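You operate a simulated robot arm through the tools that you are given. There is no shell and no other tool. Be economical: measure what you need, move in short steps, check, and stop when the job is done.

The job below is to be done with a simulated two-armed robot. You get a single attempt, and the scene is never put back.

Task
Wipe the dust off the grey board, slide it into the corner and clamp it.
Fine: use the blue block and put it back. What is to be rubbed or washed off counts as gone when no trace of it is left.

Only the result counts: the job must be done as asked and must still hold three seconds after the hand-in. Knocking over, shifting, dropping, spilling or breaking anything else fails it.

Robot
Two 7-joint arms with two-finger parallel grippers on one trunk, on a base that drives. Base frame: it is fixed to the floor where the robot stands at the start and does not move with it; the origin is under the middle of the robot, x ahead of it, y to its left, z up; the surface under the hand at the start is at about z = 800. Readings come in mm, degrees, newtons and seconds.
The left shoulder is at the start at [70, 163, 1195], the right one opposite. With the tool pointing down near the work surface each hand reaches from about 380 to 880 mm from the robot's upright axis, wherever it stands, measured 20 degrees to its own side. Places, roughly: blue block (9x6x4 cm) [500, 0, 800]; green counter button [700, -100, 900]; red paddle [700, -500, 800]; table lamp switch [700, 200, 800]; white counter button [700, 0, 900]. Payload 3.43 kg a hand.
The TCP of each hand is the grasp point between the finger pads, 34 mm short of the fingertips. In the tool frame z runs along the fingers and y along their closing line. The gripper opens to 128 mm. The fingers are 24 mm wide and 12 mm thick; the gripper's body (48 by 130 mm) begins 96 mm behind the TCP.
Orientation is told as [roll, pitch, yaw] about the base's x, y, z axes, in that order, counted from this pose: with the fingers straight down and closing along the base's y, the tool's x points along the base's -x, its y along +y and its z along -z.

Tools
- The arms move only by the tool drive_tool. It takes "left_motion", "right_motion" or both (then of equal length, played together; a hand with none holds still); each is a list of rows, each a list of 7 numbers: the shift along the tool's x, y, z in cm, then the turn, a rotation vector about the tool's x, y, z in degrees, then the finger opening in cm, from 0 to 12.8. In form: [[dx, dy, dz, ax, ay, az, claw], ...]. A call has 1 to 20 rows; each row shifts and turns the commanded pose from where the row before left it, along the tool's axes as they then stand. Rows are played at 5 a second. More than 50 mm and 8.6 degrees between two rows, or a gripper value outside its range, and nothing of the call is played. Where a pose cannot be reached the arm comes as near as it can. A force on the tool above 90 N (or 10 N above the force at the start of the call, whichever is more), or a blocked arm, ends the call early, and 0.2 s more pass. The fingers move at their own pace (about 153 mm/s each) and stop on an object; they squeeze with about 28 N. The grip force told is the motor's: it shows also when the fingers shut on nothing. Time passes only in rows, and 0.2 s behind the last, so rows that do not move let the fingers close. The reply holds the time, the measured pose of the TCP, the force on the tool along the base axes, the opening and the grip force, in the units named above and with some noise, with the torque about the TCP (base axes, N m) and any sound that the robot's microphone picked up.
- Cameras (640 x 400 px; columns grow to the right, rows downward): "scene" is now at [133.4, -7.7, 1412.6]; the picture's right is [-0.10, -0.99, -0.00], its down [-0.66, 0.07, -0.75] and it looks along [0.75, -0.08, -0.66] (base axes); focal length 235 px, centre (320, 200). "left" rides on the left gripper at [76, 11, -160] in its tool frame; the picture's right is [-0.15, 0.99, 0.00], its down [-0.88, -0.13, -0.46] and it looks along [-0.45, -0.07, 0.89] (tool axes); focal length 234 px, centre (320, 200). "right" rides on the right gripper at [76, -11, -160] in its tool frame; the picture's right is [0.15, 0.99, 0.00], its down [-0.88, 0.13, -0.46] and it looks along [-0.45, 0.07, 0.89] (tool axes); focal length 234 px, centre (320, 200). There is no depth. A picture from a camera that has moved, and an enlarged one, comes with that camera's place and axes in the base frame and with its lens.
- camera(camera): a new picture of that camera. It takes no simulated time.
- slide_trunk(by): slides the trunk up (or, below 0, down) by that many mm; the arms and the scene camera ride with it, the base frame stays. It gives what a move gives, with no picture.
- roll_base(legs): drives the robot by 1 to 6 legs, each [ahead, left, turn to the left] in mm, mm and degrees, along the robot's own axes; the way and the turn of a leg run together, so that a leg with both is an arc; at most 1500 mm and 180 degrees a leg. The arms and the cameras ride along, it lands a little off, and it stops where it bumps. It gives what a move gives.
- pan_tilt(pan, tilt): turns the head with the scene camera to pan (to the left, within 86 degrees either way) and tilt (down, from -29 to 69), counted from straight ahead of the robot. It gives what a move gives.
- inspect(camera, box): a new picture of the part [left, top, right, bottom] of that camera's present view, enlarged. It takes no simulated time.
- sign_off(): hands the job in; it is judged then, once.

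Go step by step. Nothing tells you exact positions but the pictures and the camera data: compare them with the known pose of the tool, close in by small moves and look again before you grip or let go. The budget is 120 turns and 108 pictures, counting those below and the enlarged ones. Unless the task says otherwise, let go and move clear before handing in, and close with one line.

The tools are called after "Emit:" by a JSON object that holds its "method" and its "body". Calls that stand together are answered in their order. drive_tool: Moves the arms, as the interface text tells. Its arguments: {"type":"object","properties":{"left_motion":{"type":"array","items":{"type":"array","items":{"type":"number"}}},"right_motion":{"type":"array","items":{"type":"array","items":{"type":"number"}}}},"required":[]} The other tools are called the same way: slide_trunk (by) slides the trunk up or down; roll_base (legs) drives the base; pan_tilt (pan, tilt) turns the head that bears the scene camera; camera (camera) takes a picture; inspect (camera, box) takes an enlarged picture of a part of a camera's view; sign_off () hands the job in.

At the start:

```text
t: 0.0
left_eef_pos: [714.7, 105.3, 1128.2]
left_ee_rot: [0.1, 0.0, -0.1]
left_wrist_force: [-0.1, -0.6, 0.0]
left_ft_torque: [0.0, 0.02, 0.0]
left_width: 128.0
left_grip_force: 0.2
right_eef_pos: [492.6, -440.6, 1220.9]
right_ee_rot: [0.0, 0.0, 0.0]
right_wrist_force: [0.2, -0.1, 0.2]
right_ft_torque: [0.0, -0.02, -0.01]
right_width: 127.9
right_grip_force: 0.1
trunk travel left (down, up): [-675.0, 265.0]
robot x, y, heading: [-1.3, -2.7, 0.2]
head pan, tilt: [-5.9, 41.3]
```

scene: 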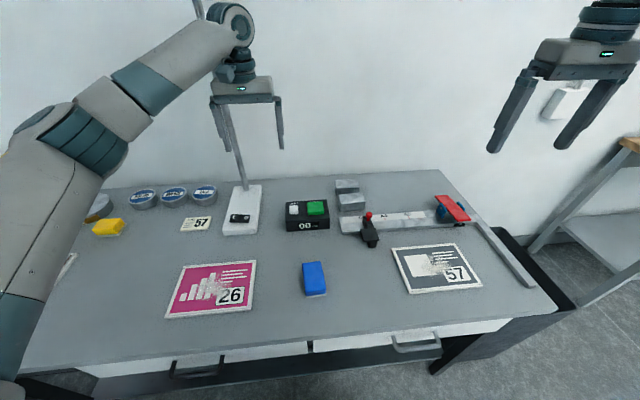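
right: 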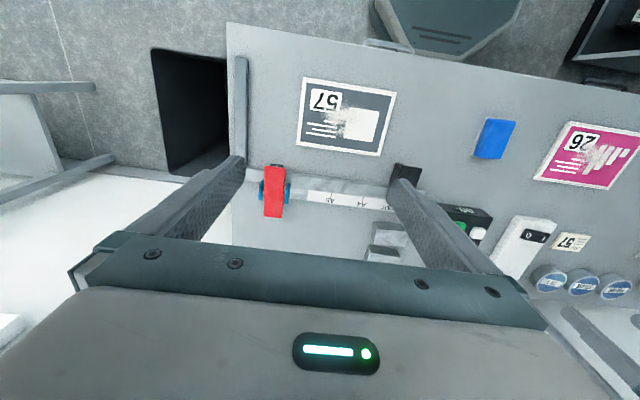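
left: 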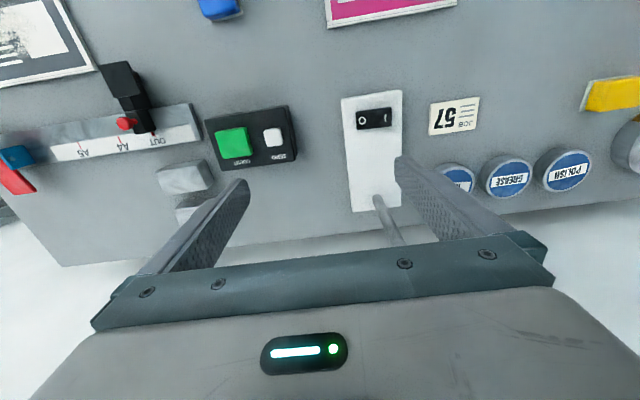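

I see a grey board (57) on the right with a whitish dust patch, a blue block in the middle, and a ruler fence with a red paddle clamp at the back right. I'll look closer before moving.

Emit:
{"method": "inspect", "body": {"camera": "scene", "box": [320, 160, 560, 310]}}

Emit:
{"method": "inspect", "body": {"camera": "right", "box": [220, 40, 540, 240]}}

Emit:
{"method": "inspect", "body": {"camera": "left", "box": [0, 40, 300, 228]}}

Emit:
{"method": "inspect", "body": {"camera": "scene", "box": [60, 170, 340, 345]}}

```text
2.67 times, centred on (440, 235) of scene
camera zoom: at [133.4, -7.7, 1412.6], right [-0.1, -0.99, 0.0], down [-0.66, 0.07, -0.75], along [0.75, -0.08, -0.66], focal length 626 px, centre (0, 107)
```

zoom: 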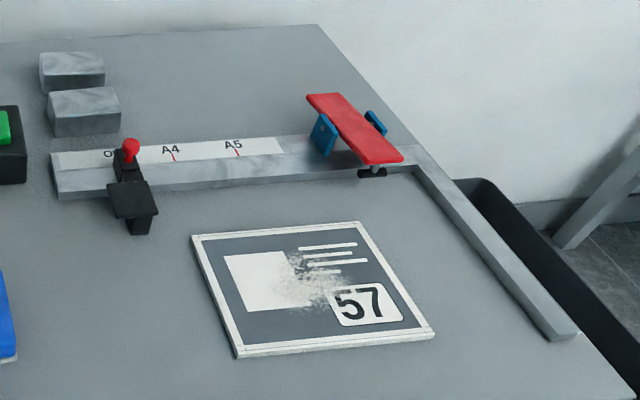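

```text
2.00 times, centred on (380, 140) of right
camera zoom: at [415.5, -452.4, 1380.2], right [-0.15, 0.99, 0.0], down [0.88, 0.13, 0.46], along [0.45, 0.07, -0.89], focal length 468 px, centre (200, 320)
```

zoom: 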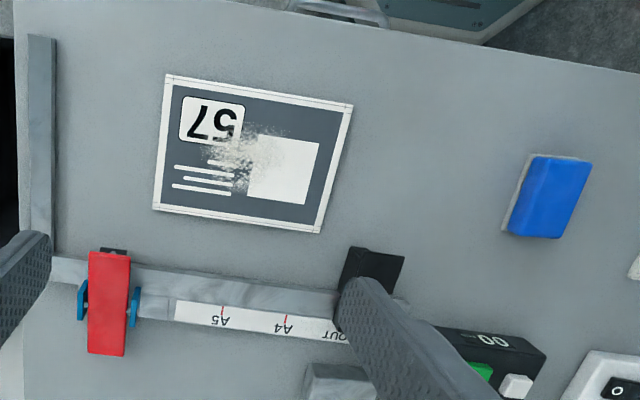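

```text
2.13 times, centred on (150, 134) of left
camera zoom: at [638.8, 116.3, 1288.1], right [0.15, 0.99, 0.0], down [0.88, -0.13, 0.46], along [0.45, -0.07, -0.89], focal length 498 px, centre (682, 340)
```

zoom: 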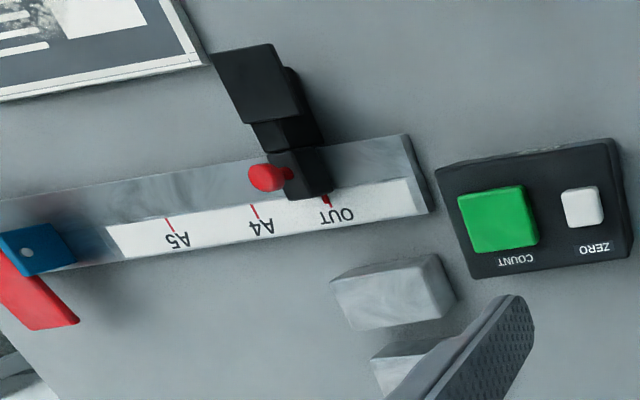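

```text
2.29 times, centred on (200, 258) of scene
camera zoom: at [133.4, -7.7, 1412.6], right [-0.1, -0.99, 0.0], down [-0.66, 0.07, -0.75], along [0.75, -0.08, -0.66], focal length 537 px, centre (594, 69)
```

zoom: 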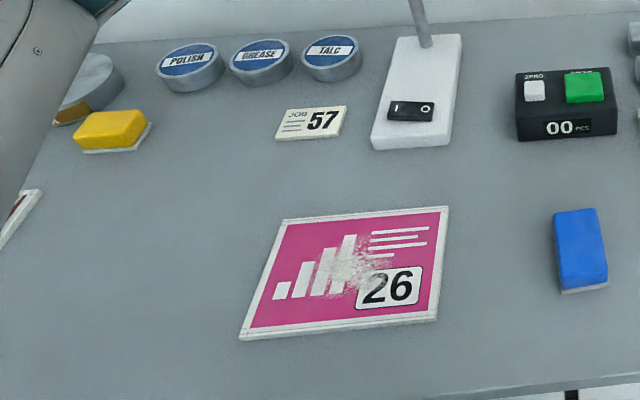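

The board is about 210x150 mm, centred near [492, -383]. The fence's front edge is at x≈650 and the side rail at y≈-615; the blue block is near [480, -25]. I'll bring the right hand over the block to measure it.

Emit:
{"method": "drive_tool", "body": {"right_motion": [[0.1, 3.77, 2, 0, 0, 0, 12.8], [0.1, 3.77, 2, 0, 0, 0, 12.8], [0.1, 3.77, 2, 0, 0, 0, 12.8], [0.1, 3.77, 2, 0, 0, 0, 12.8], [0.1, 3.77, 2, 0, 0, 0, 12.8], [0.1, 3.77, 2, 0, 0, 0, 12.8], [0.1, 3.77, 2, 0, 0, 0, 12.8], [0.1, 3.77, 2, 0, 0, 0, 12.8], [0.1, 3.77, 2, 0, 0, 0, 12.8], [0.1, 3.77, 2, 0, 0, 0, 12.8], [0.1, 3.77, 2, 0, 0, 0, 12.8]]}}

Emit:
{"method": "camera", "body": {"camera": "right"}}

Emit:
{"method": "camera", "body": {"camera": "scene"}}

```text
t: 2.4
left_eef_pos: [714.8, 107.7, 1128.0]
left_ee_rot: [-0.1, 0.0, -0.1]
left_wrist_force: [0.6, -0.5, -0.1]
left_ft_torque: [0.0, 0.03, 0.02]
left_width: 128.1
left_grip_force: 0.0
right_eef_pos: [484.7, -23.1, 1001.1]
right_ee_rot: [-0.1, 0.1, -0.1]
right_wrist_force: [0.9, 1.3, 0.3]
right_ft_torque: [-0.02, 0.03, -0.03]
right_width: 128.2
right_grip_force: 0.1
trunk travel left (down, up): [-675.0, 265.0]
robot x, y, heading: [-2.8, -0.7, 0.0]
head pan, tilt: [-5.9, 41.3]
```

```text
100 pictures are left
camera right: at [406.7, -33.5, 1161.5], right [-0.14, 0.99, 0.0], down [0.88, 0.13, 0.45], along [0.45, 0.07, -0.89], focal length 234 px, centre (320, 200)
```

right: 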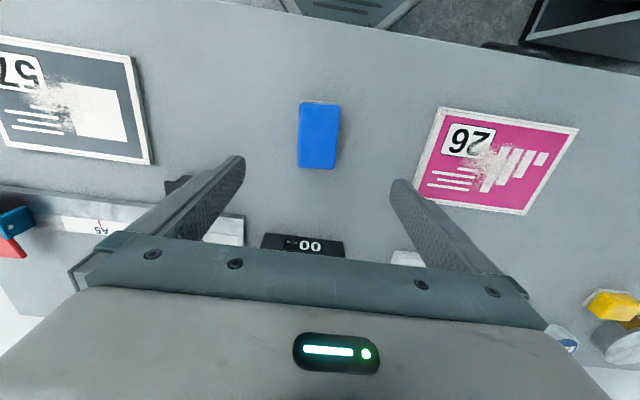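

```text
99 pictures are left
camera scene: at [133.9, -5.9, 1412.6], right [-0.1, -0.99, 0.0], down [-0.66, 0.07, -0.75], along [0.75, -0.08, -0.66], focal length 235 px, centre (320, 200)
```

scene: 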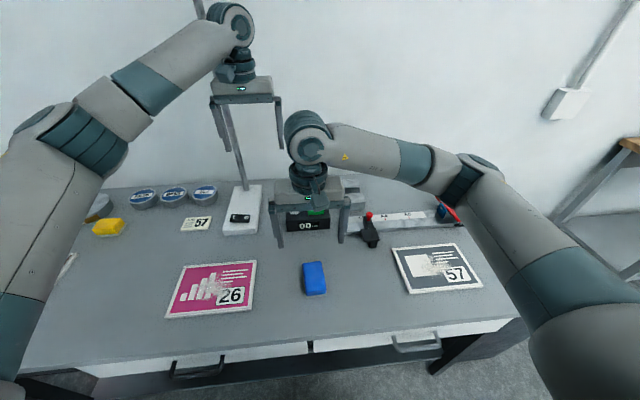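

The block's centre is about [476, -24] with its long axis yawed about +5°. I'll align and come down halfway, then check.

Emit:
{"method": "drive_tool", "body": {"right_motion": [[0.87, -0.1, 3, 0, 0, -5, 12.8], [0, 0, 4, 0, 0, 0, 12.8], [0, 0, 3, 0, 0, 0, 12.8]]}}

Emit:
{"method": "camera", "body": {"camera": "right"}}

Emit:
{"method": "inspect", "body": {"camera": "scene", "box": [240, 180, 400, 310]}}

```text
t: 3.2
left_eef_pos: [715.4, 105.2, 1128.2]
left_ee_rot: [0.0, 0.0, 0.0]
left_wrist_force: [-0.4, 1.0, 0.4]
left_ft_torque: [0.01, 0.03, -0.02]
left_width: 128.0
left_grip_force: 0.0
right_eef_pos: [473.2, -27.6, 900.2]
right_ee_rot: [0.0, 0.0, 5.0]
right_wrist_force: [-1.1, 0.3, 0.4]
right_ft_torque: [0.01, 0.01, -0.02]
right_width: 128.0
right_grip_force: 0.1
trunk travel left (down, up): [-675.0, 265.0]
robot x, y, heading: [-0.9, -1.3, 0.0]
head pan, tilt: [-5.9, 41.3]
```

```text
98 pictures are left
camera right: at [397.0, -45.4, 1060.4], right [-0.23, 0.97, 0.0], down [0.87, 0.21, 0.46], along [0.44, 0.11, -0.89], focal length 234 px, centre (320, 200)
```

right: 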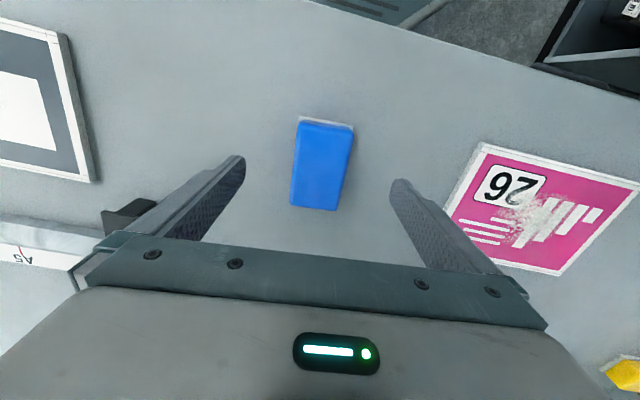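

```text
3.08 times, centred on (320, 245) of scene
camera zoom: at [133.5, -7.9, 1412.7], right [-0.1, -0.99, 0.0], down [-0.66, 0.07, -0.75], along [0.75, -0.08, -0.66], focal length 723 px, centre (320, 62)
```

zoom: 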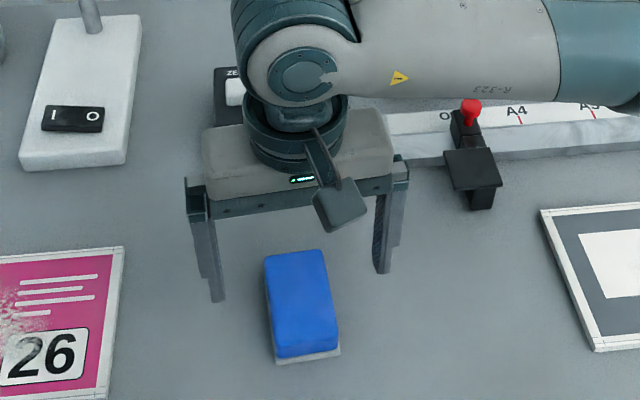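

The hand is centred on the block and its yaw matches. I'll descend to z≈848 and close.

Emit:
{"method": "drive_tool", "body": {"right_motion": [[0, 0, 3, 0, 0, 0, 12.8], [0, 0, 2.2, 0, 0, 0, 12.8], [0, 0, 0, 0, 0, 0, 9]]}}

Emit:
{"method": "camera", "body": {"camera": "right"}}

Emit:
{"method": "inspect", "body": {"camera": "scene", "box": [240, 180, 400, 310]}}

```text
t: 4.0
left_eef_pos: [714.0, 105.8, 1128.9]
left_ee_rot: [0.1, 0.0, 0.0]
left_wrist_force: [0.7, -0.1, -0.6]
left_ft_torque: [0.03, -0.02, -0.02]
left_width: 128.0
left_grip_force: 0.1
right_eef_pos: [473.2, -28.2, 848.2]
right_ee_rot: [0.0, -0.1, 5.1]
right_wrist_force: [0.2, 0.5, 0.2]
right_ft_torque: [-0.02, 0.01, -0.01]
right_width: 89.9
right_grip_force: 0.1
trunk travel left (down, up): [-675.0, 265.0]
robot x, y, heading: [-0.7, 5.3, -0.2]
head pan, tilt: [-5.9, 41.3]
```

```text
96 pictures are left
camera right: at [396.8, -46.4, 1008.2], right [-0.23, 0.97, 0.0], down [0.87, 0.21, 0.46], along [0.44, 0.11, -0.89], focal length 234 px, centre (320, 200)
```

right: 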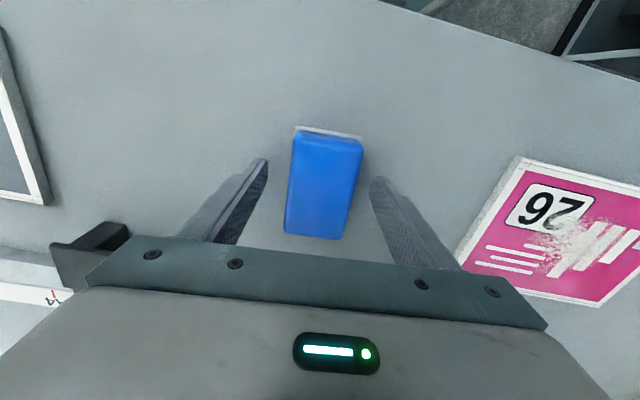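

```text
3.08 times, centred on (320, 245) of scene
camera zoom: at [133.3, -7.5, 1412.7], right [-0.1, -0.99, 0.0], down [-0.66, 0.07, -0.75], along [0.75, -0.08, -0.66], focal length 723 px, centre (320, 62)
```

zoom: 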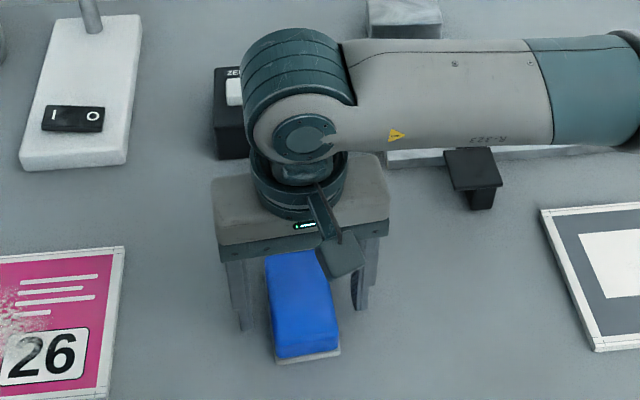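

The block sits between the fingers. I'll close on it and lift a little.

Emit:
{"method": "drive_tool", "body": {"right_motion": [[0, 0, 0, 0, 0, 0, 4], [0, 0, 0, 0, 0, 0, 4], [0, 0, 0, 0, 0, 0, 4]]}}

```text
t: 4.8
left_eef_pos: [715.5, 105.5, 1128.8]
left_ee_rot: [0.0, 0.1, 0.1]
left_wrist_force: [-0.2, -0.3, 0.9]
left_ft_torque: [0.04, 0.0, 0.03]
left_width: 128.0
left_grip_force: 0.1
right_eef_pos: [471.9, -27.9, 848.2]
right_ee_rot: [0.0, 0.0, 4.9]
right_wrist_force: [0.9, 0.2, 1.0]
right_ft_torque: [0.0, 0.0, 0.0]
right_width: 55.1
right_grip_force: 28.2
trunk travel left (down, up): [-675.0, 265.0]
robot x, y, heading: [3.0, -3.1, 0.1]
head pan, tilt: [-5.9, 41.3]
```

Gripped at 55 mm wide. The put-back pose is TCP [473, -28, 848], yaw 5. I'll lift, square up and carry it above the dust.

Emit:
{"method": "drive_tool", "body": {"right_motion": [[0, 0, -3, 0, 0, 0, 4], [0, 0, -3, 0, 0, 5, 4], [0, -4.65, 0, 0, 0, 0, 4], [0, -4.65, 0, 0, 0, 0, 4], [0, -4.65, 0, 0, 0, 0, 4], [0, -4.65, 0, 0, 0, 0, 4], [-0.5, -4.65, 0, 0, 0, 0, 4], [-0.5, -4.65, 0, 0, 0, 0, 4], [-0.5, -4.65, 0, 0, 0, 0, 4], [-0.5, -4.65, 0, 0, 0, 0, 4]]}}

Emit:
{"method": "camera", "body": {"camera": "right"}}

Emit:
{"method": "inspect", "body": {"camera": "scene", "box": [340, 170, 540, 310]}}

```text
t: 7.0
left_eef_pos: [712.9, 105.5, 1127.9]
left_ee_rot: [0.1, -0.1, 0.0]
left_wrist_force: [0.0, 0.3, -1.0]
left_ft_torque: [0.0, 0.0, -0.01]
left_width: 128.0
left_grip_force: 0.1
right_eef_pos: [494.0, -401.4, 912.8]
right_ee_rot: [0.1, 0.0, 0.0]
right_wrist_force: [0.1, 0.0, -1.2]
right_ft_torque: [-0.01, 0.01, 0.04]
right_width: 55.1
right_grip_force: 27.5
trunk travel left (down, up): [-675.0, 265.0]
robot x, y, heading: [1.6, 0.7, 0.0]
head pan, tilt: [-5.9, 41.3]
```

```text
94 pictures are left
camera right: at [417.7, -411.4, 1071.5], right [-0.15, 0.99, 0.0], down [0.88, 0.13, 0.46], along [0.45, 0.07, -0.89], focal length 234 px, centre (320, 200)
```

right: 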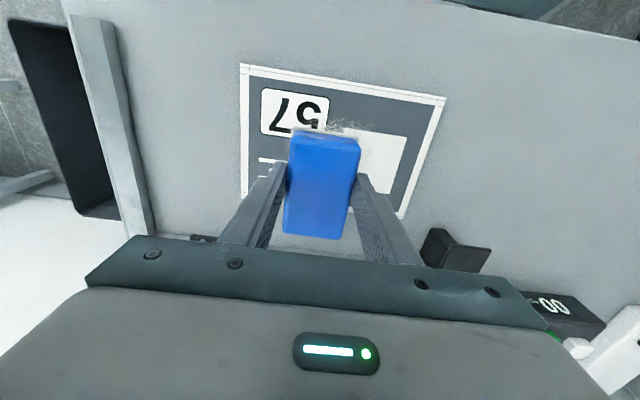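

```text
2.86 times, centred on (440, 240) of scene
camera zoom: at [132.8, -9.0, 1412.7], right [-0.1, -0.99, 0.0], down [-0.66, 0.07, -0.75], along [0.75, -0.08, -0.66], focal length 671 px, centre (-23, 86)
```

zoom: 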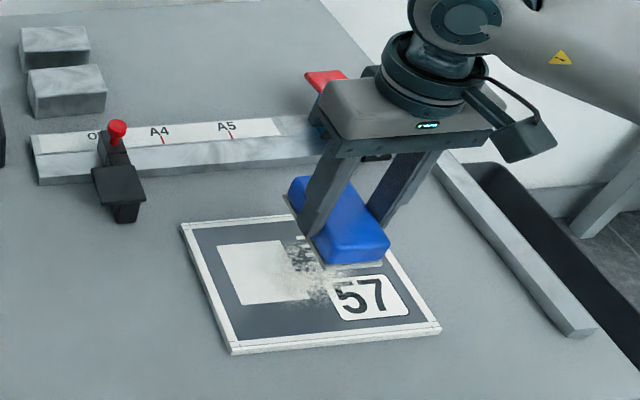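

The block hovers over the dust. I'll lower until light contact.

Emit:
{"method": "drive_tool", "body": {"right_motion": [[0, 0, 4, 0, 0, 0, 4], [0, 0, 1, 0, 0, 0, 4], [0, 0, 0.4, 0, 0, 0, 4], [0, 0, 0.3, 0, 0, 0, 4]]}}

```text
t: 8.0
left_eef_pos: [711.9, 107.2, 1130.0]
left_ee_rot: [0.0, 0.0, 0.0]
left_wrist_force: [-0.1, -0.5, 0.4]
left_ft_torque: [0.0, 0.0, 0.02]
left_width: 128.1
left_grip_force: 0.1
right_eef_pos: [492.9, -398.3, 855.3]
right_ee_rot: [0.0, -0.1, -0.1]
right_wrist_force: [2.2, -5.8, 21.0]
right_ft_torque: [-0.2, -0.14, -0.04]
right_width: 56.1
right_grip_force: 28.2
trunk travel left (down, up): [-675.0, 265.0]
robot x, y, heading: [-1.0, 0.8, 0.0]
head pan, tilt: [-5.9, 41.3]
```

Contact at about 21 N. I'll ease off a touch and make sideways strokes.

Emit:
{"method": "drive_tool", "body": {"right_motion": [[0, 0, -0.1, 0, 0, 0, 4], [0, -2, 0, 0, 0, 0, 4], [0, -2, 0, 0, 0, 0, 4], [0, -1.5, 0, 0, 0, 0, 4], [0, 2, 0, 0, 0, 0, 4], [0, 2, 0, 0, 0, 0, 4], [0, 2, 0, 0, 0, 0, 4], [0, 2, 0, 0, 0, 0, 4], [0, 2, 0, 0, 0, 0, 4], [0, 1.5, 0, 0, 0, 0, 4]]}}

Emit:
{"method": "inspect", "body": {"camera": "scene", "box": [340, 170, 540, 310]}}

```text
t: 10.2
left_eef_pos: [714.3, 107.0, 1129.5]
left_ee_rot: [0.0, 0.1, 0.0]
left_wrist_force: [0.6, -0.8, 0.7]
left_ft_torque: [0.02, -0.01, -0.01]
left_width: 127.8
left_grip_force: 0.0
right_eef_pos: [493.3, -337.4, 852.9]
right_ee_rot: [0.0, 0.0, 0.0]
right_wrist_force: [0.5, -0.6, 4.2]
right_ft_torque: [0.0, -0.2, -0.06]
right_width: 55.3
right_grip_force: 27.9
trunk travel left (down, up): [-675.0, 265.0]
robot x, y, heading: [-2.4, 1.0, -0.2]
head pan, tilt: [-5.9, 41.3]
```

```text
2.86 times, centred on (440, 240) of scene
camera zoom: at [133.3, -7.2, 1412.6], right [-0.1, -0.99, 0.0], down [-0.66, 0.07, -0.75], along [0.75, -0.08, -0.66], focal length 671 px, centre (-23, 86)
```

zoom: 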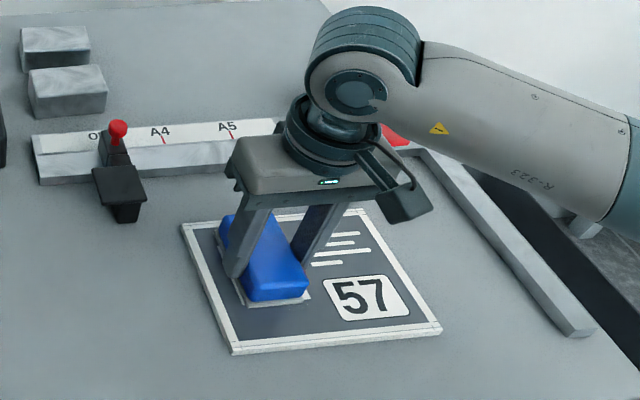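

Most of the dust is gone and the board hardly moved. Two more passes, offset in x, pressing slightly more.

Emit:
{"method": "drive_tool", "body": {"right_motion": [[-1, 0, 0.1, 0, 0, 0, 4], [0, -2.5, 0, 0, 0, 0, 4], [0, -2.5, 0, 0, 0, 0, 4], [0, -2.5, 0, 0, 0, 0, 4], [0, -2.5, 0, 0, 0, 0, 4], [0, -2, 0, 0, 0, 0, 4], [1.5, 0, 0, 0, 0, 0, 4], [1.5, 0, 0, 0, 0, 0, 4], [0, 2.5, 0, 0, 0, 0, 4], [0, 2.5, 0, 0, 0, 0, 4], [0, 2.5, 0, 0, 0, 0, 4], [0, 2.5, 0, 0, 0, 0, 4], [0, 2, 0, 0, 0, 0, 4], [0, 0, -3, 0, 0, 0, 4], [0, 3, -3, 0, 0, 0, 4], [0, 4.5, 0, 0, 0, 0, 4], [0, 4.5, 0, 0, 0, 0, 4], [0, 4.5, 0, 0, 0, 0, 4]]}}

Emit:
{"method": "inspect", "body": {"camera": "scene", "box": [340, 170, 540, 310]}}

Emit:
{"method": "camera", "body": {"camera": "right"}}

```text
t: 14.0
left_eef_pos: [714.7, 107.5, 1128.2]
left_ee_rot: [-0.1, 0.1, 0.0]
left_wrist_force: [-0.3, 0.3, 0.0]
left_ft_torque: [-0.03, 0.0, 0.02]
left_width: 128.1
left_grip_force: 0.0
right_eef_pos: [473.9, -172.3, 909.5]
right_ee_rot: [-0.1, 0.2, -0.1]
right_wrist_force: [-0.3, 1.5, -1.3]
right_ft_torque: [-0.06, 0.02, 0.03]
right_width: 55.1
right_grip_force: 27.6
trunk travel left (down, up): [-675.0, 265.0]
robot x, y, heading: [-1.1, 0.5, 0.1]
head pan, tilt: [-5.9, 41.3]
```

```text
2.86 times, centred on (440, 240) of scene
camera zoom: at [134.5, -5.7, 1412.5], right [-0.1, -0.99, 0.0], down [-0.66, 0.07, -0.75], along [0.75, -0.08, -0.66], focal length 671 px, centre (-23, 86)
```

zoom: 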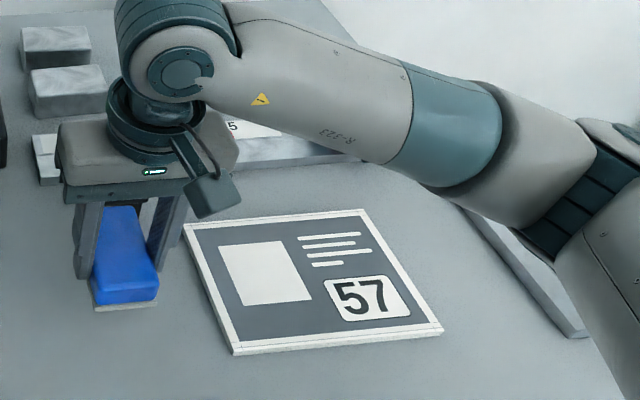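

```text
90 pictures are left
camera right: at [397.5, -183.2, 1067.8], right [-0.15, 0.99, 0.0], down [0.88, 0.13, 0.45], along [0.45, 0.06, -0.89], focal length 234 px, centre (320, 200)
```

right: 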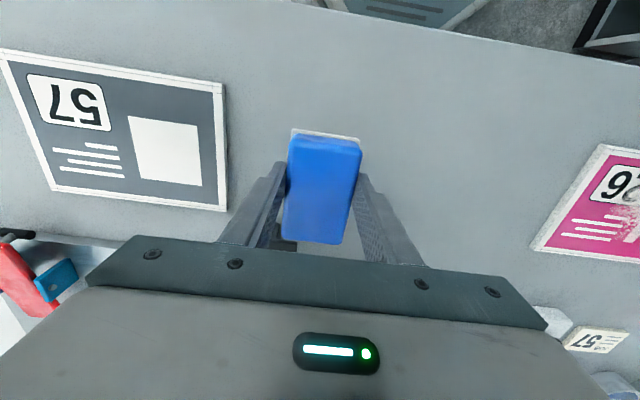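

It looks clean; I'll zoom in to be sure before putting the block back.

Emit:
{"method": "inspect", "body": {"camera": "right", "box": [0, 40, 240, 215]}}

Emit:
{"method": "inspect", "body": {"camera": "scene", "box": [394, 235, 484, 297]}}

```text
2.29 times, centred on (120, 128) of right
camera zoom: at [397.5, -183.2, 1067.8], right [-0.15, 0.99, 0.0], down [0.88, 0.13, 0.45], along [0.45, 0.06, -0.89], focal length 535 px, centre (777, 366)
```

zoom: 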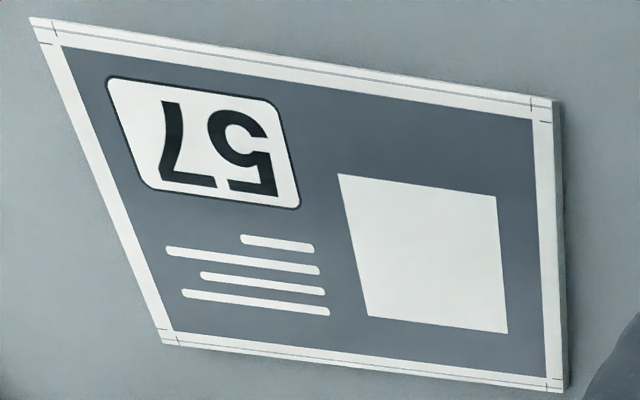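

```text
6.45 times, centred on (439, 266) of scene
camera zoom: at [134.5, -5.7, 1412.5], right [-0.1, -0.99, 0.0], down [-0.66, 0.07, -0.75], along [0.75, -0.08, -0.66], focal length 1516 px, centre (-448, -226)
```

zoom: 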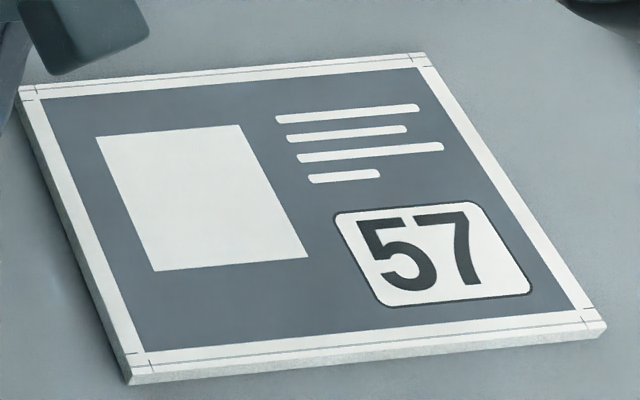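

Clean with no residue. I'll return the block to its original place and lower it gently.

Emit:
{"method": "drive_tool", "body": {"right_motion": [[0, 4.5, 0, 0, 0, 0, 4], [0, 4.5, 0, 0, 0, 0, 4], [0, 4.5, 0, 0, 0, 0, 4], [0, 1.19, 0, 0, 0, 0, 4], [0, 0, 2, 0, 0, -5, 4], [0, 0, 2, 0, 0, 0, 4], [0, 0, 1.5, 0, 0, 0, 4], [0, 0, 0.5, 0, 0, 0, 4]]}}

Emit:
{"method": "inspect", "body": {"camera": "scene", "box": [240, 180, 400, 310]}}

```text
t: 15.8
left_eef_pos: [714.3, 105.9, 1130.0]
left_ee_rot: [0.0, 0.0, 0.0]
left_wrist_force: [-0.5, 0.7, -0.2]
left_ft_torque: [0.02, 0.02, -0.01]
left_width: 128.2
left_grip_force: 0.1
right_eef_pos: [472.3, -27.2, 851.6]
right_ee_rot: [-0.1, 0.0, 5.0]
right_wrist_force: [0.7, 0.4, -1.3]
right_ft_torque: [0.0, -0.01, -0.01]
right_width: 55.2
right_grip_force: 28.1
trunk travel left (down, up): [-675.0, 265.0]
robot x, y, heading: [-2.9, 2.8, -0.1]
head pan, tilt: [-5.9, 41.3]
```

```text
3.08 times, centred on (320, 245) of scene
camera zoom: at [133.6, -7.5, 1412.6], right [-0.1, -0.99, 0.0], down [-0.66, 0.07, -0.75], along [0.75, -0.08, -0.66], focal length 723 px, centre (320, 62)
```

zoom: 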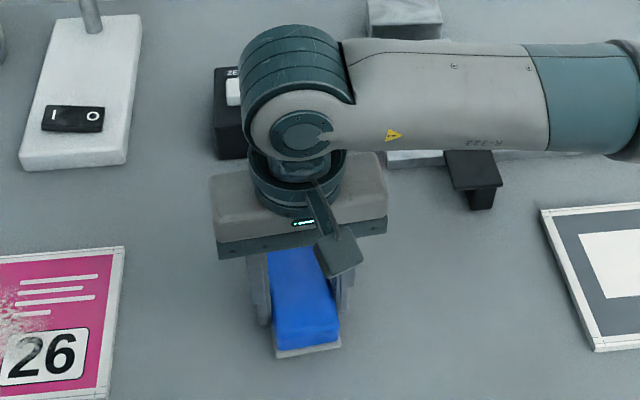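

Position matches; about 3 mm above the table. Lower until contact.

Emit:
{"method": "drive_tool", "body": {"right_motion": [[0, 0, 0.2, 0, 0, 0, 4], [0, 0, 0.1, 0, 0, 0, 4], [0, 0, 0, 0, 0, 0, 4]]}}

```text
t: 16.6
left_eef_pos: [715.4, 106.0, 1129.4]
left_ee_rot: [0.1, 0.1, 0.0]
left_wrist_force: [0.5, -0.1, -0.9]
left_ft_torque: [0.01, 0.0, 0.02]
left_width: 127.9
left_grip_force: 0.2
right_eef_pos: [473.6, -27.3, 848.7]
right_ee_rot: [0.0, 0.0, 5.0]
right_wrist_force: [0.7, 1.0, -1.2]
right_ft_torque: [-0.01, 0.02, 0.01]
right_width: 55.4
right_grip_force: 28.1
trunk travel left (down, up): [-675.0, 265.0]
robot x, y, heading: [0.6, 1.4, 0.2]
head pan, tilt: [-5.9, 41.3]
```

Emit:
{"method": "drive_tool", "body": {"right_motion": [[0, 0, 0.05, 0, 0, 0, 4], [0, 0, 0.05, 0, 0, 0, 4], [0, 0, 0, 0, 0, 0, 4]]}}

```text
t: 17.4
left_eef_pos: [714.6, 105.9, 1129.0]
left_ee_rot: [0.0, 0.0, 0.0]
left_wrist_force: [-0.3, -0.5, 0.1]
left_ft_torque: [0.02, 0.01, -0.05]
left_width: 128.2
left_grip_force: 0.0
right_eef_pos: [472.9, -27.2, 847.7]
right_ee_rot: [0.0, 0.0, 5.0]
right_wrist_force: [0.5, 0.4, -1.6]
right_ft_torque: [0.01, -0.02, 0.0]
right_width: 55.2
right_grip_force: 27.6
trunk travel left (down, up): [-675.0, 265.0]
robot x, y, heading: [1.6, -2.1, 0.1]
head pan, tilt: [-5.9, 41.3]
```

Still carrying the block's weight; a bit lower.

Emit:
{"method": "drive_tool", "body": {"right_motion": [[0, 0, 0.05, 0, 0, 0, 4], [0, 0, 0.05, 0, 0, 0, 4], [0, 0, 0, 0, 0, 0, 4]]}}

Emit:
{"method": "inspect", "body": {"camera": "scene", "box": [240, 180, 400, 310]}}

```text
t: 18.2
left_eef_pos: [714.0, 105.3, 1128.2]
left_ee_rot: [0.0, 0.0, 0.0]
left_wrist_force: [0.4, 1.0, 0.1]
left_ft_torque: [-0.02, -0.02, 0.03]
left_width: 128.2
left_grip_force: 0.2
right_eef_pos: [473.3, -27.1, 846.5]
right_ee_rot: [0.0, 0.1, 5.0]
right_wrist_force: [0.4, -0.3, -0.2]
right_ft_torque: [0.0, 0.01, 0.02]
right_width: 55.1
right_grip_force: 28.2
trunk travel left (down, up): [-675.0, 265.0]
robot x, y, heading: [-0.8, 0.6, 0.0]
head pan, tilt: [-5.9, 41.3]
```

```text
3.08 times, centred on (320, 245) of scene
camera zoom: at [133.5, -7.6, 1412.6], right [-0.1, -0.99, 0.0], down [-0.66, 0.07, -0.75], along [0.75, -0.08, -0.66], focal length 723 px, centre (320, 62)
```

zoom: 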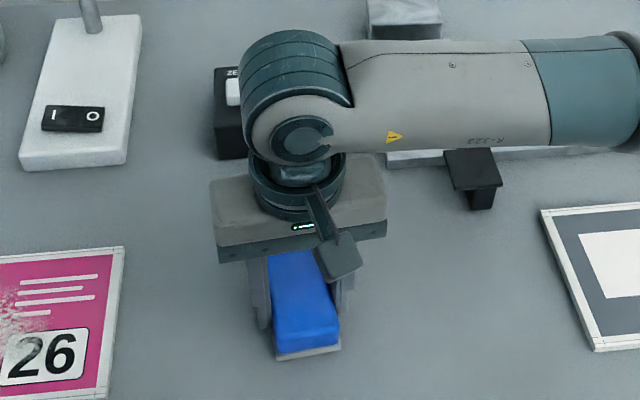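

Touching now. Open and rise straight up.

Emit:
{"method": "drive_tool", "body": {"right_motion": [[0, 0, 0.05, 0, 0, 0, 4], [0, 0, 0, 0, 0, 0, 6.5], [0, 0, 0, 0, 0, 0, 9], [0, 0, 0, 0, 0, 0, 9], [0, 0, -4, 0, 0, 0, 9], [0, 0, -4, 0, 0, 0, 9], [0, 0, -4, 0, 0, 0, 9]]}}

Emit:
{"method": "inspect", "body": {"camera": "scene", "box": [240, 180, 400, 310]}}

```text
t: 19.8
left_eef_pos: [714.4, 106.6, 1129.5]
left_ee_rot: [0.0, 0.0, 0.0]
left_wrist_force: [0.2, 0.2, -0.5]
left_ft_torque: [0.02, -0.04, 0.0]
left_width: 128.0
left_grip_force: 0.1
right_eef_pos: [472.4, -24.4, 966.3]
right_ee_rot: [0.0, 0.0, 4.9]
right_wrist_force: [0.9, 0.3, 0.1]
right_ft_torque: [0.01, 0.03, 0.01]
right_width: 89.8
right_grip_force: 0.0
trunk travel left (down, up): [-675.0, 265.0]
robot x, y, heading: [1.3, -0.9, -0.0]
head pan, tilt: [-5.9, 41.3]
```

```text
3.08 times, centred on (320, 245) of scene
camera zoom: at [132.9, -7.3, 1412.6], right [-0.1, -0.99, 0.0], down [-0.66, 0.07, -0.75], along [0.75, -0.08, -0.66], focal length 723 px, centre (320, 62)
```

zoom: 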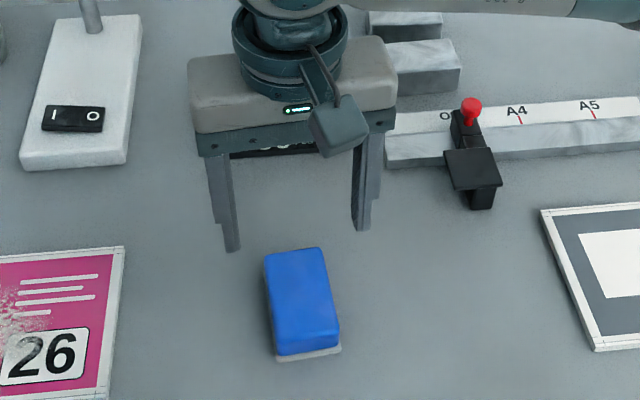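

The block is back in place. Next I'll move the hand beside the board's left edge, turned 90° so both fingertips push the edge, and look closely at the clamp.

Emit:
{"method": "drive_tool", "body": {"right_motion": [[0, 0, -3, 0, 0, 5, 9], [-0.4, -4, 0, 0, 0, 0, 10], [-0.4, -4, 0, 0, 0, 0, 10], [-0.4, -4, 0, 0, 0, 0, 10], [-0.4, -4, 0, 0, 0, 0, 10], [-0.4, -4, 0, 0, 0, 0, 10], [0, 0, 0, 0, 0, 8.2, 10], [0, 0, 0, 0, 0, 8.2, 10], [0, 0, 0, 0, 0, 8.2, 10], [0, 0, 0, 0, 0, 8.2, 10], [0, 0, 0, 0, 0, 8.2, 10], [0, 0, 0, 0, 0, 8.2, 10], [0, 0, 0, 0, 0, 8.2, 10], [0, 0, 0, 0, 0, 8.2, 10], [0, 0, 0, 0, 0, 8.2, 10], [0, 0, 0, 0, 0, 8.2, 10], [0, 0, 0, 0, 0, 8, 10]]}}

Emit:
{"method": "camera", "body": {"camera": "right"}}

Emit:
{"method": "inspect", "body": {"camera": "scene", "box": [370, 170, 530, 270]}}

```text
t: 23.4
left_eef_pos: [714.2, 105.4, 1128.8]
left_ee_rot: [0.0, 0.0, 0.0]
left_wrist_force: [0.2, 0.9, -0.3]
left_ft_torque: [0.02, 0.01, 0.02]
left_width: 127.8
left_grip_force: 0.2
right_eef_pos: [493.0, -227.5, 997.1]
right_ee_rot: [0.1, 0.0, -90.2]
right_wrist_force: [0.4, -1.2, 0.1]
right_ft_torque: [0.02, 0.01, 0.01]
right_width: 100.0
right_grip_force: 0.1
trunk travel left (down, up): [-675.0, 265.0]
robot x, y, heading: [1.8, 1.2, -0.3]
head pan, tilt: [-5.9, 41.3]
```

```text
84 pictures are left
camera right: at [481.5, -151.7, 1156.0], right [0.99, 0.14, 0.0], down [0.13, -0.88, 0.46], along [0.07, -0.45, -0.89], focal length 234 px, centre (320, 200)
```

right: 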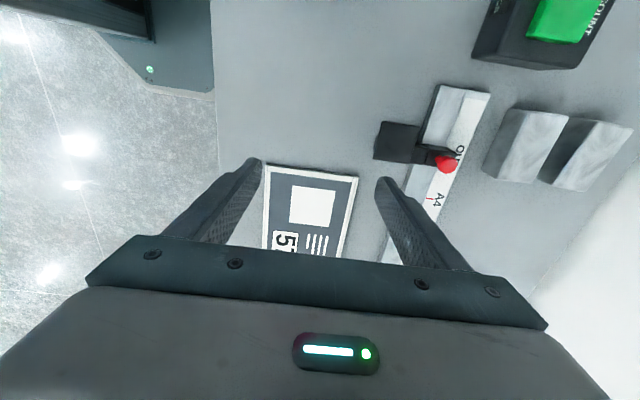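

```text
4.00 times, centred on (450, 220) of scene
camera zoom: at [133.5, -7.6, 1412.6], right [-0.1, -0.99, 0.0], down [-0.66, 0.07, -0.75], along [0.75, -0.08, -0.66], focal length 940 px, centre (-200, 120)
```

zoom: 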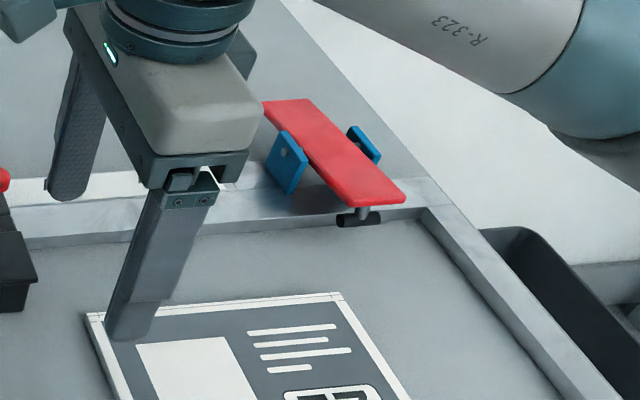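

The clamp is a pivoted red lever with a rubber foot at its front end. I'll lower the fingertips beside the board's left edge, feeling for the table.

Emit:
{"method": "drive_tool", "body": {"right_motion": [[0, 0, 4.5, 0, 0, 0, 10], [0, 0, 4.5, 0, 0, 0, 10], [0, 0, 4.5, 0, 0, 0, 10], [0, 0, 1.5, 0, 0, 0, 10], [0, 0, 0.5, 0, 0, 0, 10]]}}

Emit:
{"method": "camera", "body": {"camera": "right"}}

Emit:
{"method": "inspect", "body": {"camera": "scene", "box": [340, 180, 500, 300]}}

```text
t: 24.6
left_eef_pos: [714.9, 106.5, 1128.7]
left_ee_rot: [0.0, 0.0, 0.0]
left_wrist_force: [-0.9, 0.3, 0.0]
left_ft_torque: [0.0, 0.03, 0.0]
left_width: 128.1
left_grip_force: 0.0
right_eef_pos: [492.4, -225.6, 840.8]
right_ee_rot: [-0.1, -0.1, -90.0]
right_wrist_force: [-0.4, 0.4, 0.5]
right_ft_torque: [-0.02, 0.01, 0.04]
right_width: 100.2
right_grip_force: 0.0
trunk travel left (down, up): [-675.0, 265.0]
robot x, y, heading: [-2.1, 0.3, -0.0]
head pan, tilt: [-5.9, 41.3]
```

```text
82 pictures are left
camera right: at [479.8, -151.4, 999.5], right [0.99, 0.15, 0.0], down [0.13, -0.88, 0.46], along [0.07, -0.45, -0.89], focal length 234 px, centre (320, 200)
```

right: 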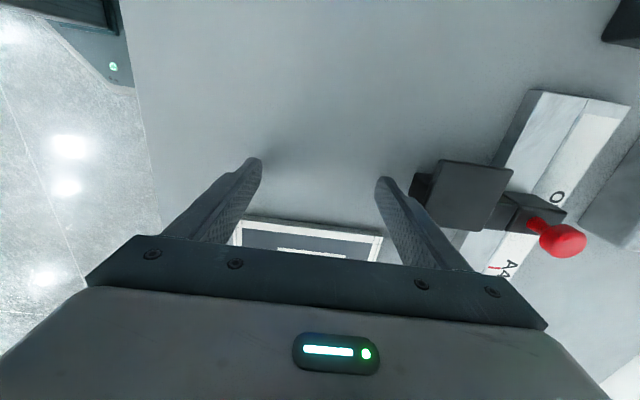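

```text
3.33 times, centred on (420, 240) of scene
camera zoom: at [133.4, -7.7, 1412.6], right [-0.1, -0.99, 0.0], down [-0.66, 0.07, -0.75], along [0.75, -0.08, -0.66], focal length 783 px, centre (-13, 67)
```

zoom: 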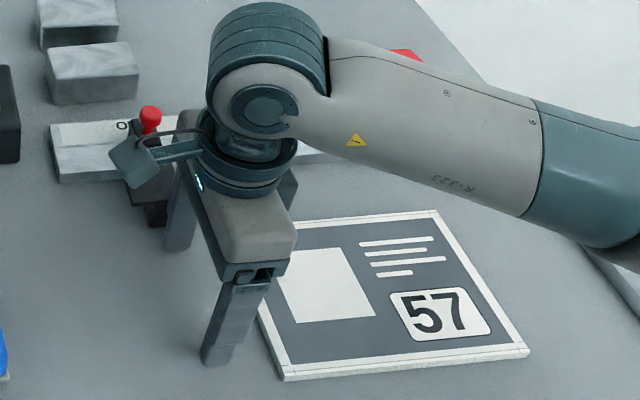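

Clear of everything; feel downward for the table.

Emit:
{"method": "drive_tool", "body": {"right_motion": [[0, 0, 0.2, 0, 0, 0, 10], [0, 0, 0.2, 0, 0, 0, 10], [0, 0, 0, 0, 0, 0, 10]]}}

```text
t: 25.4
left_eef_pos: [714.2, 103.2, 1129.1]
left_ee_rot: [-0.1, 0.0, 0.0]
left_wrist_force: [-0.4, -0.4, -1.1]
left_ft_torque: [-0.01, -0.02, -0.03]
left_width: 128.1
left_grip_force: 0.0
right_eef_pos: [492.6, -227.2, 835.9]
right_ee_rot: [0.0, 0.0, -90.0]
right_wrist_force: [0.0, 0.3, -0.3]
right_ft_torque: [-0.03, 0.0, 0.02]
right_width: 100.1
right_grip_force: 0.0
trunk travel left (down, up): [-675.0, 265.0]
robot x, y, heading: [0.6, 0.1, -0.0]
head pan, tilt: [-5.9, 41.3]
```

Fingertips are at about 802 mm, just off the table. Push the board toward the side rail, stopping short to check.

Emit:
{"method": "drive_tool", "body": {"right_motion": [[-2.5, 0, 0, 0, 0, 0, 10], [-1.5, 0, 0, 0, 0, 0, 10], [-1.5, 0, 0, 0, 0, 0, 10], [-1.5, 0, 0, 0, 0, 0, 10], [-1.5, 0, 0, 0, 0, 0, 10], [-1.5, 0, 0, 0, 0, 0, 10], [-1.5, 0, 0, 0, 0, 0, 10], [-1.5, 0, 0, 0, 0, 0, 10], [-1.5, 0, 0, 0, 0, 0, 10]]}}

Emit:
{"method": "inspect", "body": {"camera": "scene", "box": [360, 180, 560, 305]}}

Emit:
{"method": "camera", "body": {"camera": "right"}}

```text
t: 27.4
left_eef_pos: [713.4, 105.5, 1128.2]
left_ee_rot: [0.0, 0.0, 0.0]
left_wrist_force: [0.2, -1.1, 0.3]
left_ft_torque: [-0.01, 0.0, -0.02]
left_width: 128.0
left_grip_force: 0.0
right_eef_pos: [493.2, -373.0, 838.0]
right_ee_rot: [0.2, 0.0, -90.0]
right_wrist_force: [-0.7, -0.3, -0.4]
right_ft_torque: [0.02, -0.02, 0.02]
right_width: 100.1
right_grip_force: 0.0
trunk travel left (down, up): [-675.0, 265.0]
robot x, y, heading: [-3.1, -2.5, 0.1]
head pan, tilt: [-5.9, 41.3]
```

```text
3.20 times, centred on (460, 242) of scene
camera zoom: at [133.2, -8.0, 1412.7], right [-0.1, -0.99, 0.0], down [-0.66, 0.07, -0.75], along [0.75, -0.08, -0.66], focal length 752 px, centre (-128, 64)
```

zoom: 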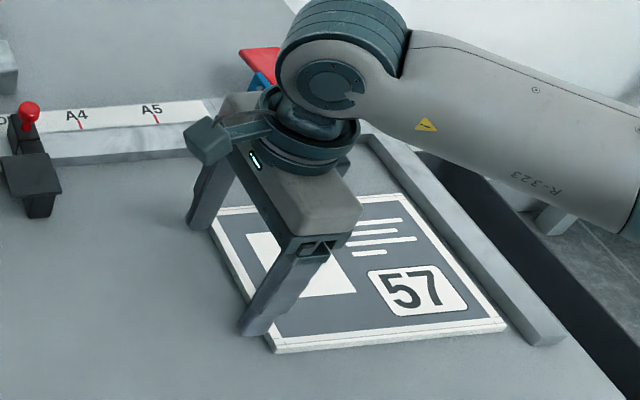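

```text
79 pictures are left
camera right: at [480.9, -296.7, 997.3], right [0.99, 0.15, 0.0], down [0.13, -0.88, 0.46], along [0.07, -0.45, -0.89], focal length 234 px, centre (320, 200)
```

right: 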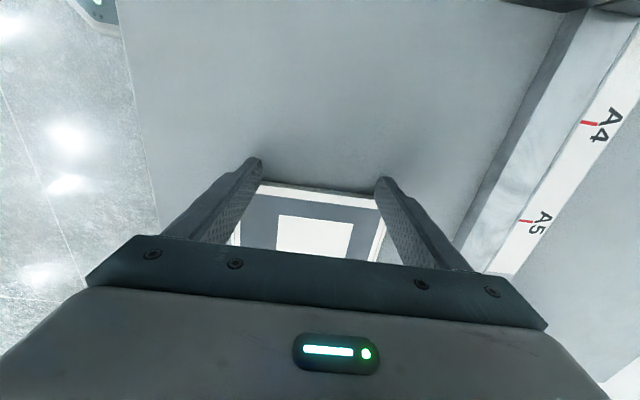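

The board is sliding squarely. I'll continue to the side rail in small steps, watching the force.

Emit:
{"method": "drive_tool", "body": {"right_motion": [[0, 0, 0.1, 0, 0, 0, 10], [-0.5, 0, 0, 0, 0, 0, 10], [-0.5, 0, 0, 0, 0, 0, 10], [-0.4, 0, 0, 0, 0, 0, 10], [0, 0, 0, 0, 0, 0, 10]]}}

Emit:
{"method": "inspect", "body": {"camera": "scene", "box": [420, 200, 560, 305]}}

```text
t: 28.6
left_eef_pos: [714.3, 106.5, 1129.0]
left_ee_rot: [0.0, -0.1, -0.1]
left_wrist_force: [0.1, 0.0, 0.2]
left_ft_torque: [0.03, -0.01, 0.0]
left_width: 127.9
left_grip_force: 0.0
right_eef_pos: [493.9, -385.0, 835.9]
right_ee_rot: [0.0, 0.1, -90.0]
right_wrist_force: [-0.7, 1.4, -0.2]
right_ft_torque: [0.01, 0.0, 0.01]
right_width: 100.1
right_grip_force: 0.0
trunk travel left (down, up): [-675.0, 265.0]
robot x, y, heading: [1.6, 1.7, -0.1]
head pan, tilt: [-5.9, 41.3]
```

```text
3.81 times, centred on (490, 252) of scene
camera zoom: at [133.4, -7.6, 1412.6], right [-0.1, -0.99, 0.0], down [-0.66, 0.07, -0.75], along [0.75, -0.08, -0.66], focal length 895 px, centre (-328, 0)
```

zoom: 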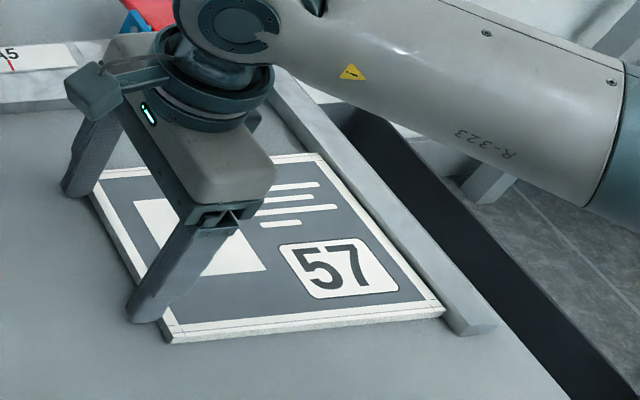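

Nearly at the rail. A few more millimetres until the force rises.

Emit:
{"method": "drive_tool", "body": {"right_motion": [[-0.3, 0, 0, 0, 0, 0, 10], [-0.2, 0, 0, 0, 0, 0, 10], [-0.2, 0, 0, 0, 0, 0, 10], [0, 0, 0, 0, 0, 0, 10]]}}

Emit:
{"method": "inspect", "body": {"camera": "scene", "box": [460, 210, 550, 290]}}

```text
t: 29.6
left_eef_pos: [714.5, 110.5, 1128.2]
left_ee_rot: [-0.2, 0.0, 0.1]
left_wrist_force: [-0.6, 0.2, 0.6]
left_ft_torque: [0.0, 0.01, 0.0]
left_width: 127.9
left_grip_force: 0.0
right_eef_pos: [492.8, -386.8, 837.5]
right_ee_rot: [0.1, 0.1, -89.8]
right_wrist_force: [-0.7, 31.4, -0.5]
right_ft_torque: [0.96, -0.03, -1.26]
right_width: 100.0
right_grip_force: 0.5
trunk travel left (down, up): [-675.0, 265.0]
robot x, y, heading: [0.8, -0.0, 0.2]
head pan, tilt: [-5.9, 41.3]
```

```text
5.00 times, centred on (505, 250) of scene
camera zoom: at [133.4, -3.2, 1412.7], right [-0.1, -0.99, 0.0], down [-0.66, 0.06, -0.75], along [0.75, -0.08, -0.66], focal length 1175 px, centre (-605, -50)
```

zoom: 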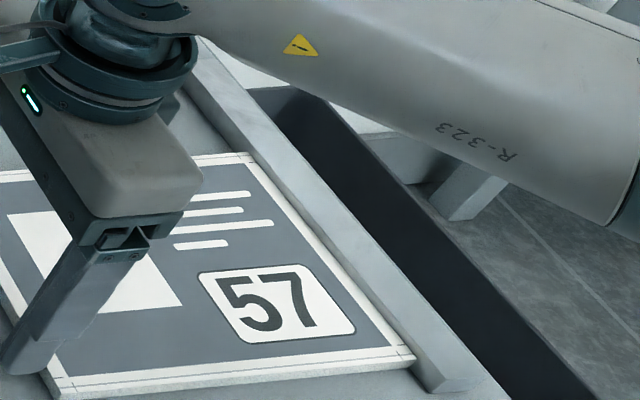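

The board's right edge is against the rail. I'll lift, turn back to yaw 0 and go behind its near edge.

Emit:
{"method": "drive_tool", "body": {"right_motion": [[1.5, 0, 0, 0, 0, 0, 10], [0, 0, -4, 0, 0, 0, 10], [0, 0, -4, 0, 0, 0, 10], [0, 0, -3, 0, 0, 0, 10], [0, 0, 0, 0, 0, -8.2, 10], [0, 0, 0, 0, 0, -8.2, 10], [0, 0, 0, 0, 0, -8.2, 10], [0, 0, 0, 0, 0, -8.2, 10], [0, 0, 0, 0, 0, -8.2, 10], [0, 0, 0, 0, 0, -8.2, 10], [0, 0, 0, 0, 0, -8.2, 10], [0, 0, 0, 0, 0, -8.2, 10], [0, 0, 0, 0, 0, -8.2, 10], [0, 0, 0, 0, 0, -8.2, 10], [0, 0, 0, 0, 0, -8, 10], [3, -3.2, 0, 0, 0, 0, 10], [3, -3.2, 0, 0, 0, 0, 10], [3, -3.2, 0, 0, 0, 0, 10], [3, -3, 0, 0, 0, 0, 10]]}}

Emit:
{"method": "camera", "body": {"camera": "right"}}

Emit:
{"method": "camera", "body": {"camera": "scene"}}

```text
t: 33.6
left_eef_pos: [711.1, 106.7, 1130.3]
left_ee_rot: [0.0, -0.1, 0.0]
left_wrist_force: [-1.1, 0.2, -0.9]
left_ft_torque: [-0.03, -0.03, -0.02]
left_width: 128.0
left_grip_force: 0.0
right_eef_pos: [370.6, -505.9, 946.1]
right_ee_rot: [-0.1, -0.1, 0.1]
right_wrist_force: [0.0, 0.8, -0.2]
right_ft_torque: [-0.03, -0.01, -0.01]
right_width: 99.8
right_grip_force: 0.0
trunk travel left (down, up): [-675.0, 265.0]
robot x, y, heading: [2.6, 1.2, 0.1]
head pan, tilt: [-5.9, 41.3]
```

```text
76 pictures are left
camera right: at [293.6, -517.4, 1105.1], right [-0.15, 0.99, 0.0], down [0.88, 0.13, 0.46], along [0.45, 0.07, -0.89], focal length 234 px, centre (320, 200)
```

right: 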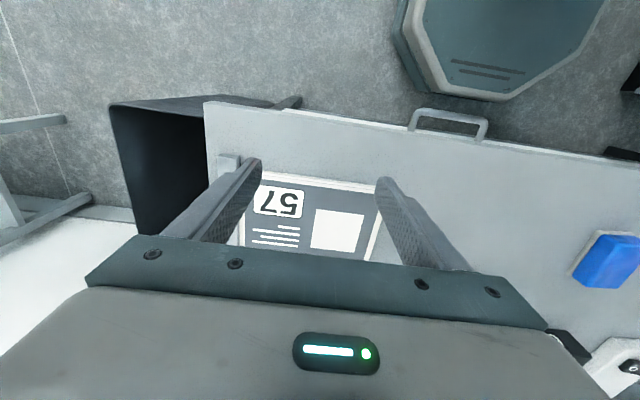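

```text
75 pictures are left
camera scene: at [130.8, -7.3, 1412.9], right [-0.1, -0.99, 0.0], down [-0.66, 0.07, -0.75], along [0.75, -0.08, -0.66], focal length 235 px, centre (320, 200)
```

scene: 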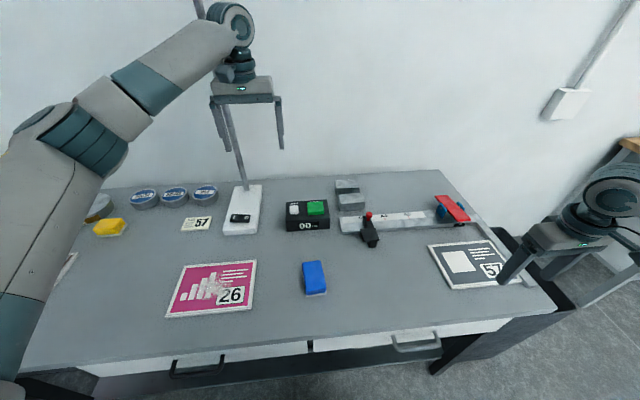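

The hand is behind the near edge (x≈414) with clearance. Lower and push +x toward the fence, stopping short.

Emit:
{"method": "drive_tool", "body": {"right_motion": [[0, 0, 4, 0, 0, 0, 10], [0, 0, 4, 0, 0, 0, 10], [0, 0, 2, 0, 0, 0, 10], [0, 0, 1, 0, 0, 0, 10], [-1.5, 0, 0, 0, 0, 0, 10], [-1.5, 0, 0, 0, 0, 0, 10], [-1.5, 0, 0, 0, 0, 0, 10], [-1.5, 0, 0, 0, 0, 0, 10]]}}

Emit:
{"method": "inspect", "body": {"camera": "scene", "box": [400, 170, 560, 300]}}

```text
t: 35.4
left_eef_pos: [715.6, 105.4, 1128.7]
left_ee_rot: [0.0, 0.1, 0.0]
left_wrist_force: [0.2, 0.7, 0.0]
left_ft_torque: [-0.01, 0.01, 0.04]
left_width: 127.8
left_grip_force: 0.2
right_eef_pos: [433.7, -503.5, 835.4]
right_ee_rot: [0.1, 0.1, 0.0]
right_wrist_force: [0.1, -0.2, 0.1]
right_ft_torque: [0.0, 0.01, -0.02]
right_width: 99.8
right_grip_force: 0.1
trunk travel left (down, up): [-675.0, 265.0]
robot x, y, heading: [-3.1, 1.0, 0.2]
head pan, tilt: [-5.9, 41.3]
```

```text
3.08 times, centred on (480, 235) of scene
camera zoom: at [134.1, -7.8, 1412.6], right [-0.1, -0.99, 0.0], down [-0.66, 0.07, -0.75], along [0.75, -0.08, -0.66], focal length 723 px, centre (-172, 92)
```

zoom: 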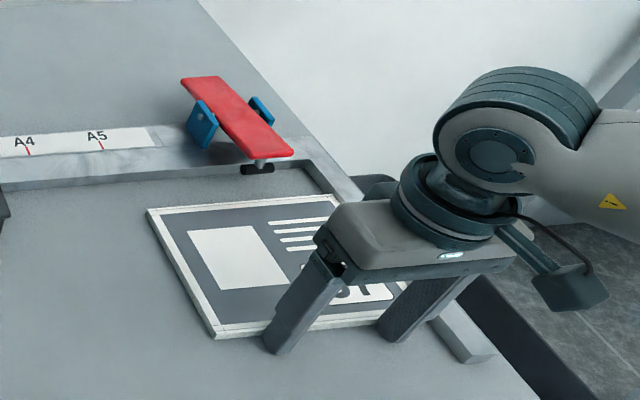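

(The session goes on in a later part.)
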